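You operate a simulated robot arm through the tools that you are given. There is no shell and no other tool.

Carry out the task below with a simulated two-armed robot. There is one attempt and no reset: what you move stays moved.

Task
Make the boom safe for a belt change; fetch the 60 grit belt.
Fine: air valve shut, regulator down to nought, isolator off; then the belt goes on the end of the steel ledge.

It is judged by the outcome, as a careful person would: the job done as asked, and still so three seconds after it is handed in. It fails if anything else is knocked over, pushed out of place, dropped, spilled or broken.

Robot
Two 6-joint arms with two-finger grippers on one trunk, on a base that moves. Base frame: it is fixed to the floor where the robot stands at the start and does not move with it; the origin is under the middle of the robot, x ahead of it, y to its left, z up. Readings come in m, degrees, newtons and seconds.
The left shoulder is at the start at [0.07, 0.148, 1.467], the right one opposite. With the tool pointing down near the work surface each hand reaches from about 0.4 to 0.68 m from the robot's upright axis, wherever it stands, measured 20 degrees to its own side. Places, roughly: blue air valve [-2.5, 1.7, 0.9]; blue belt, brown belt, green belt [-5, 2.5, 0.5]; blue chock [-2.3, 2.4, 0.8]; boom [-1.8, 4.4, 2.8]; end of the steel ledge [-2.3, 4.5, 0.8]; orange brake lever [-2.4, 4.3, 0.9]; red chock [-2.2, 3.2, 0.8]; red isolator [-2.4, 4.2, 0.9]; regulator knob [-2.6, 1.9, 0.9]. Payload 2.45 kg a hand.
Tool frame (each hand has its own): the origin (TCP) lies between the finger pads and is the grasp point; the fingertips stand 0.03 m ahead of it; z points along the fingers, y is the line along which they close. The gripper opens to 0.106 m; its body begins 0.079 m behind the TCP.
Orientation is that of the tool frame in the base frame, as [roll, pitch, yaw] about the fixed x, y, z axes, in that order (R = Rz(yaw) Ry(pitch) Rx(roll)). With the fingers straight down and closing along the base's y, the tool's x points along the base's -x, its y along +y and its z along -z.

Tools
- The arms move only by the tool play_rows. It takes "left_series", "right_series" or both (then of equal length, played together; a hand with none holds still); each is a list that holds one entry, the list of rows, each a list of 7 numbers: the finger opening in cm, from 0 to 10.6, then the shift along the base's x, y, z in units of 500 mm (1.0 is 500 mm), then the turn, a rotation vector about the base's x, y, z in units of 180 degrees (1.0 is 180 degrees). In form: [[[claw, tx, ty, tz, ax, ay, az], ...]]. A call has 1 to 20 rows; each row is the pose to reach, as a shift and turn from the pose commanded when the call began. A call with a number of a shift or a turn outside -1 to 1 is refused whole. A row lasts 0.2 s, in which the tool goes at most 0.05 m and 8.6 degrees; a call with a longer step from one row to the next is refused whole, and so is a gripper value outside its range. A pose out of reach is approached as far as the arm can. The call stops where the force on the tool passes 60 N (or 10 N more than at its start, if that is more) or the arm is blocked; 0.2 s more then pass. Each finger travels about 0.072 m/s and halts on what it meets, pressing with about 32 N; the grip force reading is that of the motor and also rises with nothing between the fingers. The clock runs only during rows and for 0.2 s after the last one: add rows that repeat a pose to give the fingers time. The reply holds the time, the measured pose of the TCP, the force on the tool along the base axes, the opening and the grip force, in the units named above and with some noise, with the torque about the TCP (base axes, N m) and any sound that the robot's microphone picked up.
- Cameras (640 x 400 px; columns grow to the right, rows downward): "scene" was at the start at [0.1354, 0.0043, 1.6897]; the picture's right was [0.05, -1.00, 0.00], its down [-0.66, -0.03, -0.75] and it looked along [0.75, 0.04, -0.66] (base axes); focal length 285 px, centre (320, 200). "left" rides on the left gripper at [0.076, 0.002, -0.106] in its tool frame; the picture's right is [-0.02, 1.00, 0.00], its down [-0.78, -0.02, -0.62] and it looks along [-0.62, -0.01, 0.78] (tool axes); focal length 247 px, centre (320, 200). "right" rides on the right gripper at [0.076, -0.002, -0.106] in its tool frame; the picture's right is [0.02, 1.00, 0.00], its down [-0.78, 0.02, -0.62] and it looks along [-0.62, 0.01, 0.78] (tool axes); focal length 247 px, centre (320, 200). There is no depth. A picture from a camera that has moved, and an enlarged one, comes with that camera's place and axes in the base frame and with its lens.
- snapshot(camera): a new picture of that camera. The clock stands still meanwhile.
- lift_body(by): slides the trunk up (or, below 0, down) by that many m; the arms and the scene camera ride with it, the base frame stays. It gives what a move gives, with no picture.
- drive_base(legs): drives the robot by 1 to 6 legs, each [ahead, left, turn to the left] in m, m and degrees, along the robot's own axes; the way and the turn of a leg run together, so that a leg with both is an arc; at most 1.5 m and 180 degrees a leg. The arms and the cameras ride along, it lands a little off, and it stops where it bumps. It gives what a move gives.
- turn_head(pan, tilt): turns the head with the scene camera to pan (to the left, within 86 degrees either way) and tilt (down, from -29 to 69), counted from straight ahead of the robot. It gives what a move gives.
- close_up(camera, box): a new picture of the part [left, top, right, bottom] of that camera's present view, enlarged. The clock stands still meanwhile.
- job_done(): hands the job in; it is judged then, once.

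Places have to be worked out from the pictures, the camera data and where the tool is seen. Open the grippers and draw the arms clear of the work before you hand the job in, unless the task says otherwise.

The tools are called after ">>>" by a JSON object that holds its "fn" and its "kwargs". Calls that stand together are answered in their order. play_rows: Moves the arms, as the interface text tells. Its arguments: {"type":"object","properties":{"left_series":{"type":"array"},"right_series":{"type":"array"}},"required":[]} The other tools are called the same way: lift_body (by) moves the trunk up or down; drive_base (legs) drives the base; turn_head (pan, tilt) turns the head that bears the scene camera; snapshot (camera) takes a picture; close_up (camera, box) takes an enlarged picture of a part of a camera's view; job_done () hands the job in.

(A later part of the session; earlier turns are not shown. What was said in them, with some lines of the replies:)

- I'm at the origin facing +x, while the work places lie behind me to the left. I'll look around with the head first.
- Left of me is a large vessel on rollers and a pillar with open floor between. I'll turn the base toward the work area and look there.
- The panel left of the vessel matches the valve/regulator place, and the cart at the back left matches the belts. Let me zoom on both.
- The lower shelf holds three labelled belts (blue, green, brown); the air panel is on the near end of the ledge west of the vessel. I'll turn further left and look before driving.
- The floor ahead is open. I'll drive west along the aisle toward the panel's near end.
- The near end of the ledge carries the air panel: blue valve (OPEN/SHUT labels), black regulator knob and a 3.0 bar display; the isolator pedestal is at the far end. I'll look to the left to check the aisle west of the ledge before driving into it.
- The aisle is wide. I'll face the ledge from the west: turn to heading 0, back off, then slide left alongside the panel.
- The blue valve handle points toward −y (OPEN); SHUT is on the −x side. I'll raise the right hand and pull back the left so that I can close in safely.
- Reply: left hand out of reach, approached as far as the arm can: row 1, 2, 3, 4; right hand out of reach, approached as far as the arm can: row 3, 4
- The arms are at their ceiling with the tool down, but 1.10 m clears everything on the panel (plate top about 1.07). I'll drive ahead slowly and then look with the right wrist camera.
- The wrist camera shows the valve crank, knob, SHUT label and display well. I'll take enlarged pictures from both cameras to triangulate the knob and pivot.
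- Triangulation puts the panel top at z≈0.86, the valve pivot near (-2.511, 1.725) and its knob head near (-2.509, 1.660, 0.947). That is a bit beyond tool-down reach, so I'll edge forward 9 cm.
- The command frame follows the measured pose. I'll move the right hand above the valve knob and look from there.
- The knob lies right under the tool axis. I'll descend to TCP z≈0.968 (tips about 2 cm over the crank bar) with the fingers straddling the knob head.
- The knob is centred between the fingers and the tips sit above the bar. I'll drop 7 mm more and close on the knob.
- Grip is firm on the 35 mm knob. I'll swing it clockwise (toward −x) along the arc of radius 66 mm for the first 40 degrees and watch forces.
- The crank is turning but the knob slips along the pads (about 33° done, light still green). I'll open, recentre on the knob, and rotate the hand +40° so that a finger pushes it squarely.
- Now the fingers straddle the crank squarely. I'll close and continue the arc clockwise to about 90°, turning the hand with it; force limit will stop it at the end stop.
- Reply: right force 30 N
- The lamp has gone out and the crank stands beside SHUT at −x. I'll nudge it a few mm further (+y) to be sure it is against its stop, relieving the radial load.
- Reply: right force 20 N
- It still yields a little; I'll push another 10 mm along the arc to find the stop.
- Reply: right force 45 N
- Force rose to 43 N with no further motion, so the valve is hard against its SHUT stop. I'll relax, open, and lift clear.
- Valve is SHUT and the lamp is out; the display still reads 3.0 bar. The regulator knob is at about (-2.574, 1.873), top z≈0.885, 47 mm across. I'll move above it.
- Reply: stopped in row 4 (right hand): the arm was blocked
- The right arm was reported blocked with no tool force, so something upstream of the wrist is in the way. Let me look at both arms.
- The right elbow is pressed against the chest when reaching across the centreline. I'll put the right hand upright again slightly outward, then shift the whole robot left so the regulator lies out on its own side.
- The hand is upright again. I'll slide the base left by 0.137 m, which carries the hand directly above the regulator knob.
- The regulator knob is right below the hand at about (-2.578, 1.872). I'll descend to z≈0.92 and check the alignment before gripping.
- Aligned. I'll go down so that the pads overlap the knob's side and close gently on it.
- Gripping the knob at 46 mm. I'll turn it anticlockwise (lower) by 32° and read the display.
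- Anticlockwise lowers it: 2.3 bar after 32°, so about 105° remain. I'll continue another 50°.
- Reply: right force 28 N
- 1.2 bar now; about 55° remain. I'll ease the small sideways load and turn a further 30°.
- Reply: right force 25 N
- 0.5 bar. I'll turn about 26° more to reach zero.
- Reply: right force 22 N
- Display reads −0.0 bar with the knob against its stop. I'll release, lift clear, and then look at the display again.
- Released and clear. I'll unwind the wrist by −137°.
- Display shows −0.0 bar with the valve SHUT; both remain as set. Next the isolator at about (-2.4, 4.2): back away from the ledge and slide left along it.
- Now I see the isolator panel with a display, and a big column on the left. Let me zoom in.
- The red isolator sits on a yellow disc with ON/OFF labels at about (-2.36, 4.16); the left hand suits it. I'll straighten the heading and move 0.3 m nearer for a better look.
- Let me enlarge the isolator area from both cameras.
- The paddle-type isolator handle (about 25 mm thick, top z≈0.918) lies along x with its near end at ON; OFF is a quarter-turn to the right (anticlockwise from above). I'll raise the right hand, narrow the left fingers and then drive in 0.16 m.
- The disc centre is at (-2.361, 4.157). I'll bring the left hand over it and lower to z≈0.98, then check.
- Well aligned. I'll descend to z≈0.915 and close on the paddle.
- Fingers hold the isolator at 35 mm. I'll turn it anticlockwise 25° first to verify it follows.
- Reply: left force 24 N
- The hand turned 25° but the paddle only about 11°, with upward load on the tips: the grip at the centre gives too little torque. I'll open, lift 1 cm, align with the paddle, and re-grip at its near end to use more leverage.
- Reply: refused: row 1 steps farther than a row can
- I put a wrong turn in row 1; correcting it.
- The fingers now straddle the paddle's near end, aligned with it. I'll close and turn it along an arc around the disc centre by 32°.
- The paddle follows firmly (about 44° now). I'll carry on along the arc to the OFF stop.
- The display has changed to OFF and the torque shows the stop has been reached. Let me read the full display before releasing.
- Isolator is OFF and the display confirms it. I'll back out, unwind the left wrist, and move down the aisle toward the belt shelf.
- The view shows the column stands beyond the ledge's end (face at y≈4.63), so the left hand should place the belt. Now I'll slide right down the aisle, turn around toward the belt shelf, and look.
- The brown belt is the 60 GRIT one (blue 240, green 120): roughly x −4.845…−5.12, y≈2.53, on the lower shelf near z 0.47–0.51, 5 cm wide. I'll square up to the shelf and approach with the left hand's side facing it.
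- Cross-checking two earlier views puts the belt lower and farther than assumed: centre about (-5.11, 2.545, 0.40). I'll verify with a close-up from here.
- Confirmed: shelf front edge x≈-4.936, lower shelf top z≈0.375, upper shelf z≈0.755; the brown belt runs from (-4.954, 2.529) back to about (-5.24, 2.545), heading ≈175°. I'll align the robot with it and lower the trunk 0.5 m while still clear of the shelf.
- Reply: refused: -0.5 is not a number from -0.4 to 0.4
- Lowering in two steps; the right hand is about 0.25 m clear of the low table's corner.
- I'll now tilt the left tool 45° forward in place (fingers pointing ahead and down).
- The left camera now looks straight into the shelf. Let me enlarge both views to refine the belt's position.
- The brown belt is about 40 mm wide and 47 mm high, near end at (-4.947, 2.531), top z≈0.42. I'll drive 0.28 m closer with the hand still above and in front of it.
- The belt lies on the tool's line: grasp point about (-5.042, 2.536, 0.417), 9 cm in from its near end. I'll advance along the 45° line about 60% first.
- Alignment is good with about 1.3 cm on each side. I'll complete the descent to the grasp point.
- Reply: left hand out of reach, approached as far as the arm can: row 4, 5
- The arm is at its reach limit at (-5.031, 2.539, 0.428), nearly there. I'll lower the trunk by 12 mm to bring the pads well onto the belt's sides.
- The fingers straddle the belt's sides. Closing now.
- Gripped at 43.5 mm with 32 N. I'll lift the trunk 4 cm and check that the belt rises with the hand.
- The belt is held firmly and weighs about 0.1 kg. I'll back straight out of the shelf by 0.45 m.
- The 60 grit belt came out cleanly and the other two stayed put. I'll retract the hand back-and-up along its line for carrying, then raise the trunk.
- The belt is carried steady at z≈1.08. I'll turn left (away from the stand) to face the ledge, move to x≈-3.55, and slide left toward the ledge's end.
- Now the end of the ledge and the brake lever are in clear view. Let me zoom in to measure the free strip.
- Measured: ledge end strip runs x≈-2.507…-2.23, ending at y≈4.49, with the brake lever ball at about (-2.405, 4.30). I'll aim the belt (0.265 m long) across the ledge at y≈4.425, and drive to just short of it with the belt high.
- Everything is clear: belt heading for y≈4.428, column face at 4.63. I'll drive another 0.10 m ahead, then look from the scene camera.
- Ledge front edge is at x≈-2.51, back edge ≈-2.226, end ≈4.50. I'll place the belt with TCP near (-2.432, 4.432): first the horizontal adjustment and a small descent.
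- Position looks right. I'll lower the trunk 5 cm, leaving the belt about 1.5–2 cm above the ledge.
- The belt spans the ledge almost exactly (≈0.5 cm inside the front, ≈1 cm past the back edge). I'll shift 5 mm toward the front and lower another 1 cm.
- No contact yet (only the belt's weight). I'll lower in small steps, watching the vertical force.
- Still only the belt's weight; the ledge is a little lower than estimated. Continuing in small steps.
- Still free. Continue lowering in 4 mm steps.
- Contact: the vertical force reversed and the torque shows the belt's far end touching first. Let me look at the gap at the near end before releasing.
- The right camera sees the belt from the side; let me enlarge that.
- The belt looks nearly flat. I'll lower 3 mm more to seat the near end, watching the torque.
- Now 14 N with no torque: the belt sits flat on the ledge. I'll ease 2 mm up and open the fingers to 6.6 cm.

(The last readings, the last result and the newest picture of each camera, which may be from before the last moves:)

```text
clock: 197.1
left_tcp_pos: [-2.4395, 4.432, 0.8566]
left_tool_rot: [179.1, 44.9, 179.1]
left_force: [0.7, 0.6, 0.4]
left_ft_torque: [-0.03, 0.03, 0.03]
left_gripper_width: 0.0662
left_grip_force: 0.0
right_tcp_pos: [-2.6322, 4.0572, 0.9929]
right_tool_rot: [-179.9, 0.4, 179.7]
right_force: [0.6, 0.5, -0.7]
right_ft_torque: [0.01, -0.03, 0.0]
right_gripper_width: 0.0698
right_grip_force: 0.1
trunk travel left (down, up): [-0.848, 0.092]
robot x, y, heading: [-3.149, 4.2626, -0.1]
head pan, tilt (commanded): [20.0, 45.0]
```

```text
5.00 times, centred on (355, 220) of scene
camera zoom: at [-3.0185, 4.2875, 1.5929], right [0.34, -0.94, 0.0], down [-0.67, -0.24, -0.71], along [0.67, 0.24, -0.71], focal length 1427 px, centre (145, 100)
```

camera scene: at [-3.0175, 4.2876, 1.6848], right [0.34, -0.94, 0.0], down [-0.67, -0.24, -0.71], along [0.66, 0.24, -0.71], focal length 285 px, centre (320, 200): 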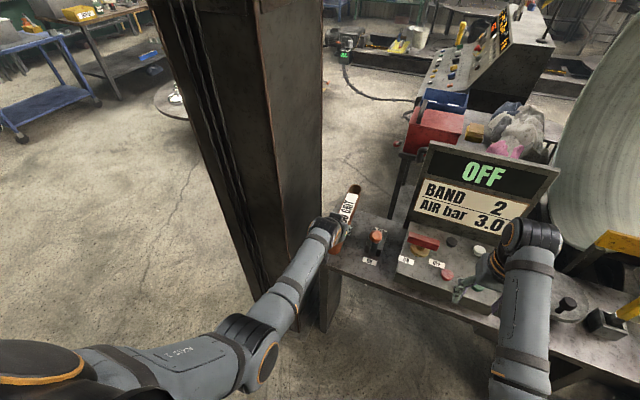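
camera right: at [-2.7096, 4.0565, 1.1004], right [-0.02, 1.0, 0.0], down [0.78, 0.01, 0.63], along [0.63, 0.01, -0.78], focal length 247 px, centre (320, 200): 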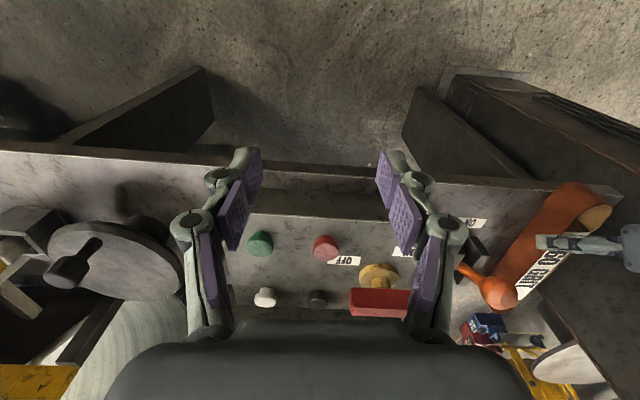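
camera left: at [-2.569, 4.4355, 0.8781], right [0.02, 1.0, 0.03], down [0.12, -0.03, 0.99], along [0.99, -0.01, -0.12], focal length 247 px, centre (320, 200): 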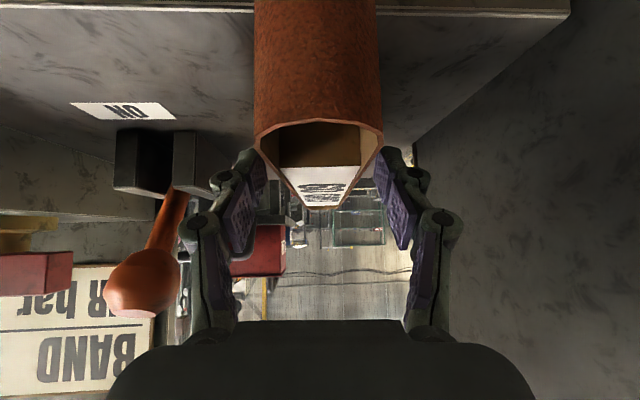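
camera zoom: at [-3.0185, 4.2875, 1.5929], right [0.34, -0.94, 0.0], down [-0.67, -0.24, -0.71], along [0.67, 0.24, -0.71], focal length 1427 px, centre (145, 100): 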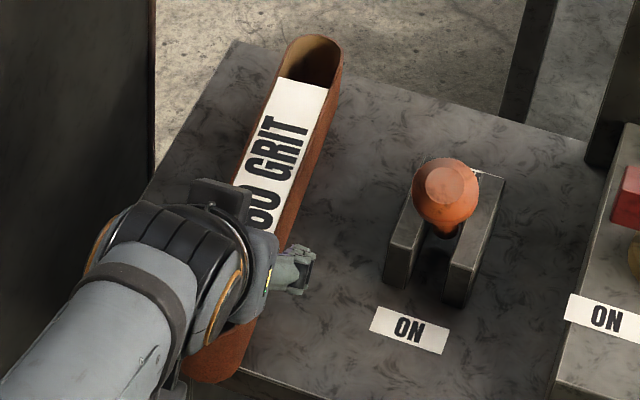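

The belt is free and rests across the ledge end, level and stable. I'll withdraw the left hand back and up along its axis.

>>> {"fn": "play_rows", "kwargs": {"left_series": [[[6.6, -0.02, 0, 0.02, 0, 0, 0], [6.6, -0.05, 0, 0.05, 0, 0, 0], [6.6, -0.09, 0, 0.09, 0, 0, 0], [6.6, -0.13, 0, 0.13, 0, 0, 0], [6.6, -0.17, 0, 0.17, 0, 0, 0], [6.6, -0.21, 0, 0.21, 0, 0, 0], [6.6, -0.25, 0, 0.25, 0, 0, 0], [6.6, -0.27, 0, 0.27, 0, 0, 0]]]}}

>>> {"fn": "snapshot", "kwargs": {"camera": "left"}}

>>> {"fn": "snapshot", "kwargs": {"camera": "scene"}}

```text
clock: 198.9
left_tcp_pos: [-2.5762, 4.4336, 0.9926]
left_tool_rot: [178.9, 44.8, 179.1]
left_force: [0.5, -0.9, -0.4]
left_ft_torque: [0.02, 0.0, 0.01]
left_gripper_width: 0.0661
left_grip_force: 0.2
right_tcp_pos: [-2.6322, 4.0564, 0.9928]
right_tool_rot: [-179.9, 0.4, 179.6]
right_force: [-0.1, 0.1, 0.6]
right_ft_torque: [0.01, 0.02, -0.03]
right_gripper_width: 0.0699
right_grip_force: 0.0
trunk travel left (down, up): [-0.848, 0.092]
robot x, y, heading: [-3.1453, 4.2578, -0.2]
head pan, tilt (commanded): [20.0, 45.0]
```

```text
taken
camera left: at [-2.7053, 4.4357, 1.0146], right [0.02, 1.0, 0.03], down [0.12, -0.03, 0.99], along [0.99, -0.01, -0.12], focal length 247 px, centre (320, 200)
```

left: 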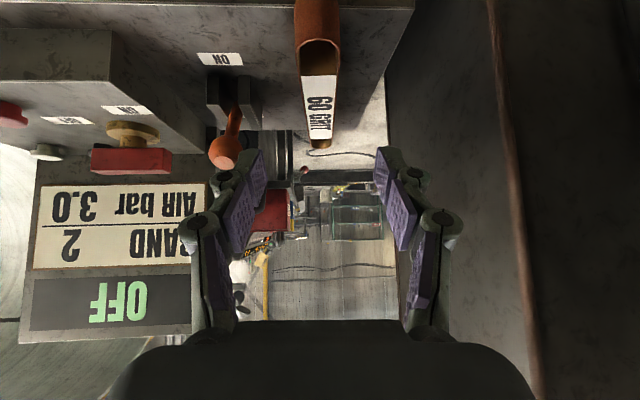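

```text
taken
camera scene: at [-3.0187, 4.2874, 1.5929], right [0.34, -0.94, 0.0], down [-0.67, -0.24, -0.71], along [0.67, 0.24, -0.71], focal length 285 px, centre (320, 200)
```

scene: 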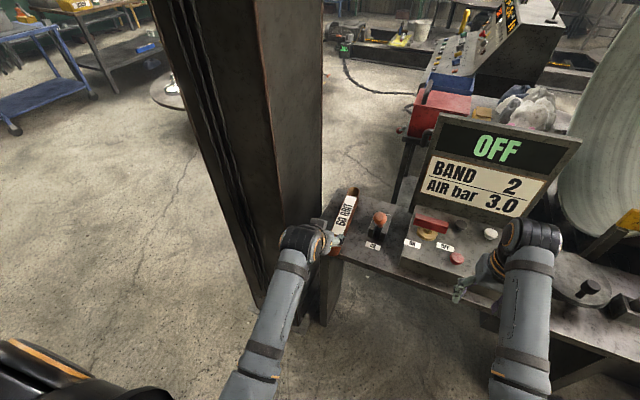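

The hand is out and the belt did not move. I'll back the robot away and inspect from a distance.

>>> {"fn": "drive_base", "kwargs": {"legs": [[-0.5, 0, 0]]}}

>>> {"fn": "lift_body", "kwargs": {"by": 0.09}}

>>> {"fn": "turn_head", "kwargs": {"pan": 12, "tilt": 35}}

>>> {"fn": "snapshot", "kwargs": {"camera": "scene"}}

>>> {"fn": "close_up", "kwargs": {"camera": "scene", "box": [240, 170, 400, 270]}}

```text
clock: 201.8
left_tcp_pos: [-3.0786, 4.437, 0.9914]
left_tool_rot: [179.0, 44.7, 179.3]
left_force: [0.0, 0.6, 0.6]
left_ft_torque: [-0.01, 0.0, -0.02]
left_gripper_width: 0.0659
left_grip_force: 0.0
right_tcp_pos: [-3.1326, 4.0613, 0.9918]
right_tool_rot: [-180.0, 0.3, 179.9]
right_force: [0.6, -0.2, -0.5]
right_ft_torque: [-0.02, 0.0, 0.0]
right_gripper_width: 0.0699
right_grip_force: 0.1
trunk travel left (down, up): [-0.848, 0.092]
robot x, y, heading: [-3.65, 4.262, -0.1]
head pan, tilt (commanded): [20.0, 45.0]
```

```text
clock: 203.1
left_tcp_pos: [-3.0795, 4.4374, 1.0807]
left_tool_rot: [179.0, 44.7, 179.5]
left_force: [0.3, -0.1, -0.5]
left_ft_torque: [0.01, -0.02, 0.0]
left_gripper_width: 0.066
left_grip_force: 0.0
right_tcp_pos: [-3.1333, 4.0612, 1.0828]
right_tool_rot: [180.0, 0.3, 180.0]
right_force: [-0.6, -0.5, 0.2]
right_ft_torque: [-0.01, 0.02, 0.0]
right_gripper_width: 0.0699
right_grip_force: 0.1
trunk travel left (down, up): [-0.938, 0.002]
robot x, y, heading: [-3.6543, 4.2582, -0.1]
head pan, tilt (commanded): [20.0, 45.0]
```

```text
clock: 203.8
left_tcp_pos: [-3.0799, 4.4362, 1.0828]
left_tool_rot: [179.0, 45.0, 179.4]
left_force: [0.2, -0.2, 0.3]
left_ft_torque: [-0.01, 0.02, -0.04]
left_gripper_width: 0.0664
left_grip_force: 0.0
right_tcp_pos: [-3.1326, 4.0605, 1.0824]
right_tool_rot: [-180.0, 0.5, -180.0]
right_force: [0.1, -0.7, -0.1]
right_ft_torque: [-0.01, 0.02, -0.03]
right_gripper_width: 0.07
right_grip_force: 0.0
trunk travel left (down, up): [-0.938, 0.002]
robot x, y, heading: [-3.6492, 4.2606, 0.2]
head pan, tilt (commanded): [12.0, 35.0]
```

```text
taken
camera scene: at [-3.5122, 4.2793, 1.6976], right [0.21, -0.98, 0.0], down [-0.56, -0.12, -0.82], along [0.8, 0.17, -0.57], focal length 285 px, centre (320, 200)
```

scene: 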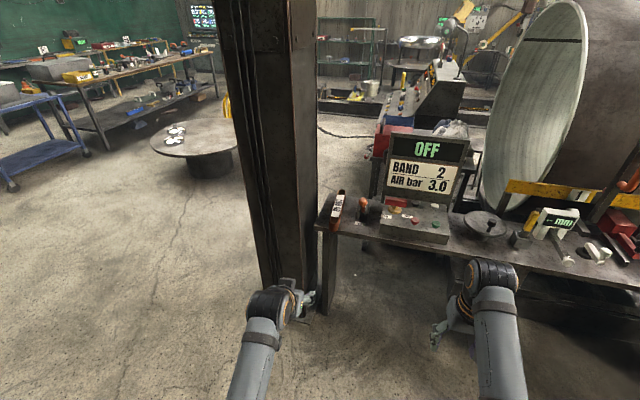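

```text
4.00 times, centred on (320, 220) of scene
camera zoom: at [-3.5122, 4.2793, 1.6976], right [0.21, -0.98, 0.0], down [-0.56, -0.12, -0.82], along [0.8, 0.17, -0.57], focal length 1141 px, centre (320, 120)
```

zoom: 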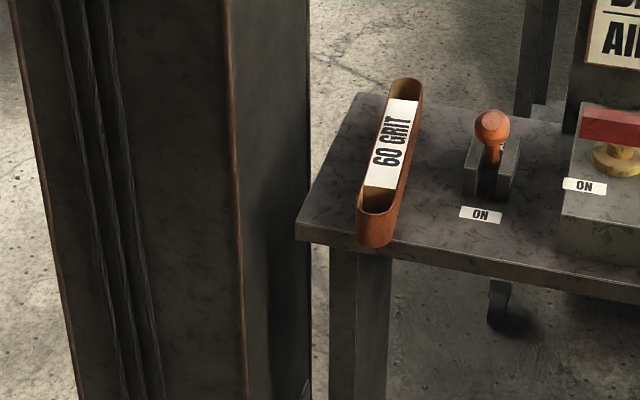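

The belt lies stably across the ledge end, brake lever and isolator untouched since. I'll take a last look at the air panel to confirm it still reads zero and SHUT.

>>> {"fn": "turn_head", "kwargs": {"pan": -62, "tilt": 18}}

>>> {"fn": "snapshot", "kwargs": {"camera": "scene"}}

```text
clock: 205.3
left_tcp_pos: [-3.0801, 4.4368, 1.0815]
left_tool_rot: [179.0, 45.0, 179.5]
left_force: [-0.5, -1.5, 1.0]
left_ft_torque: [-0.02, -0.02, -0.02]
left_gripper_width: 0.0662
left_grip_force: 0.1
right_tcp_pos: [-3.1332, 4.0608, 1.0843]
right_tool_rot: [-180.0, 0.4, 180.0]
right_force: [-0.5, -0.4, 0.2]
right_ft_torque: [0.02, -0.02, 0.01]
right_gripper_width: 0.0701
right_grip_force: 0.0
trunk travel left (down, up): [-0.938, 0.002]
robot x, y, heading: [-3.6486, 4.2593, 0.1]
head pan, tilt (commanded): [-62.0, 18.0]
```

```text
taken
camera scene: at [-3.5544, 4.1786, 1.7248], right [-0.88, -0.47, 0.0], down [-0.15, 0.27, -0.95], along [0.45, -0.84, -0.31], focal length 285 px, centre (320, 200)
```

scene: 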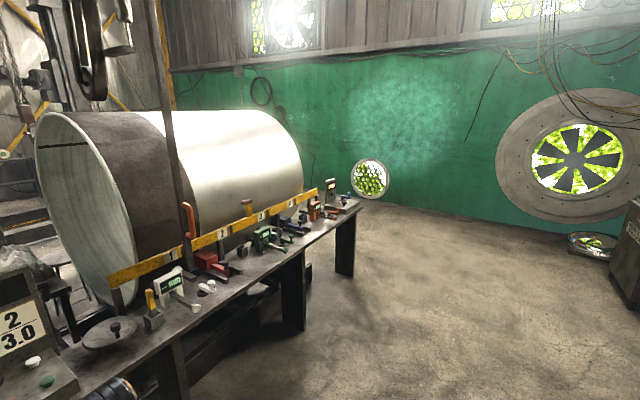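

>>> {"fn": "close_up", "kwargs": {"camera": "scene", "box": [280, 165, 380, 230]}}

>>> {"fn": "close_up", "kwargs": {"camera": "scene", "box": [60, 160, 380, 380]}}

```text
6.15 times, centred on (330, 198) of scene
camera zoom: at [-3.5544, 4.1786, 1.7248], right [-0.88, -0.47, 0.0], down [-0.15, 0.27, -0.95], along [0.45, -0.84, -0.31], focal length 1756 px, centre (258, 215)
```

zoom: 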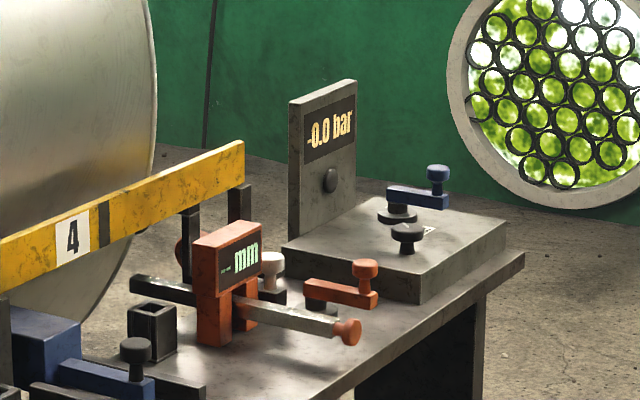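

```text
1.82 times, centred on (220, 270) of scene
camera zoom: at [-3.5544, 4.1786, 1.7248], right [-0.88, -0.47, 0.0], down [-0.15, 0.27, -0.95], along [0.45, -0.84, -0.31], focal length 519 px, centre (502, 73)
```

zoom: 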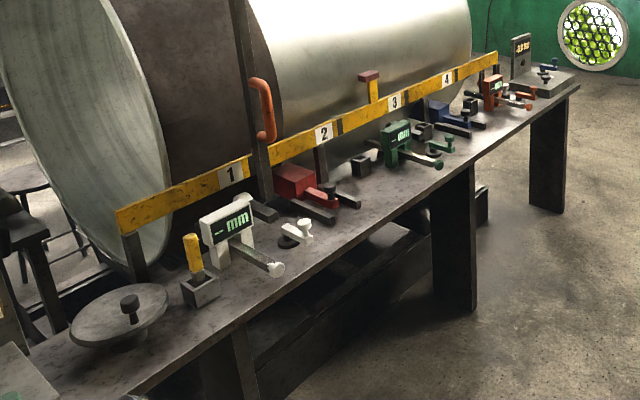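

All is as asked: the valve is shut, the regulator reads −0.0 bar, and the isolator is off. The 60 grit belt rests on the end of the ledge, and both grippers are open and clear. Handing in.

>>> {"fn": "job_done", "kwargs": {}}

```text
The job is handed in.
```

The boom is safe for the belt change, and the 60 grit belt is on the end of the steel ledge. I've handed the job in, but no result came back.

- **Air valve:** turned to SHUT, hard against its stop. The green lamp on the panel went out.
- **Regulator:** turned down to its stop. The display reads -0.0 bar.
- **Isolator:** turned to OFF. The display changed from CHOCKED to OFF.
- **Belt:** the brown one is the 60 grit. It lies flat across the ledge end, next to the brake lever. It is about as long as the ledge is deep, so its near end sticks out roughly 1 cm past the front edge. It didn't move when I let go.

I didn't touch the brake lever, since you didn't ask for it. The other two belts stayed on their shelf. Both grippers are open and the arms are clear of the ledge.
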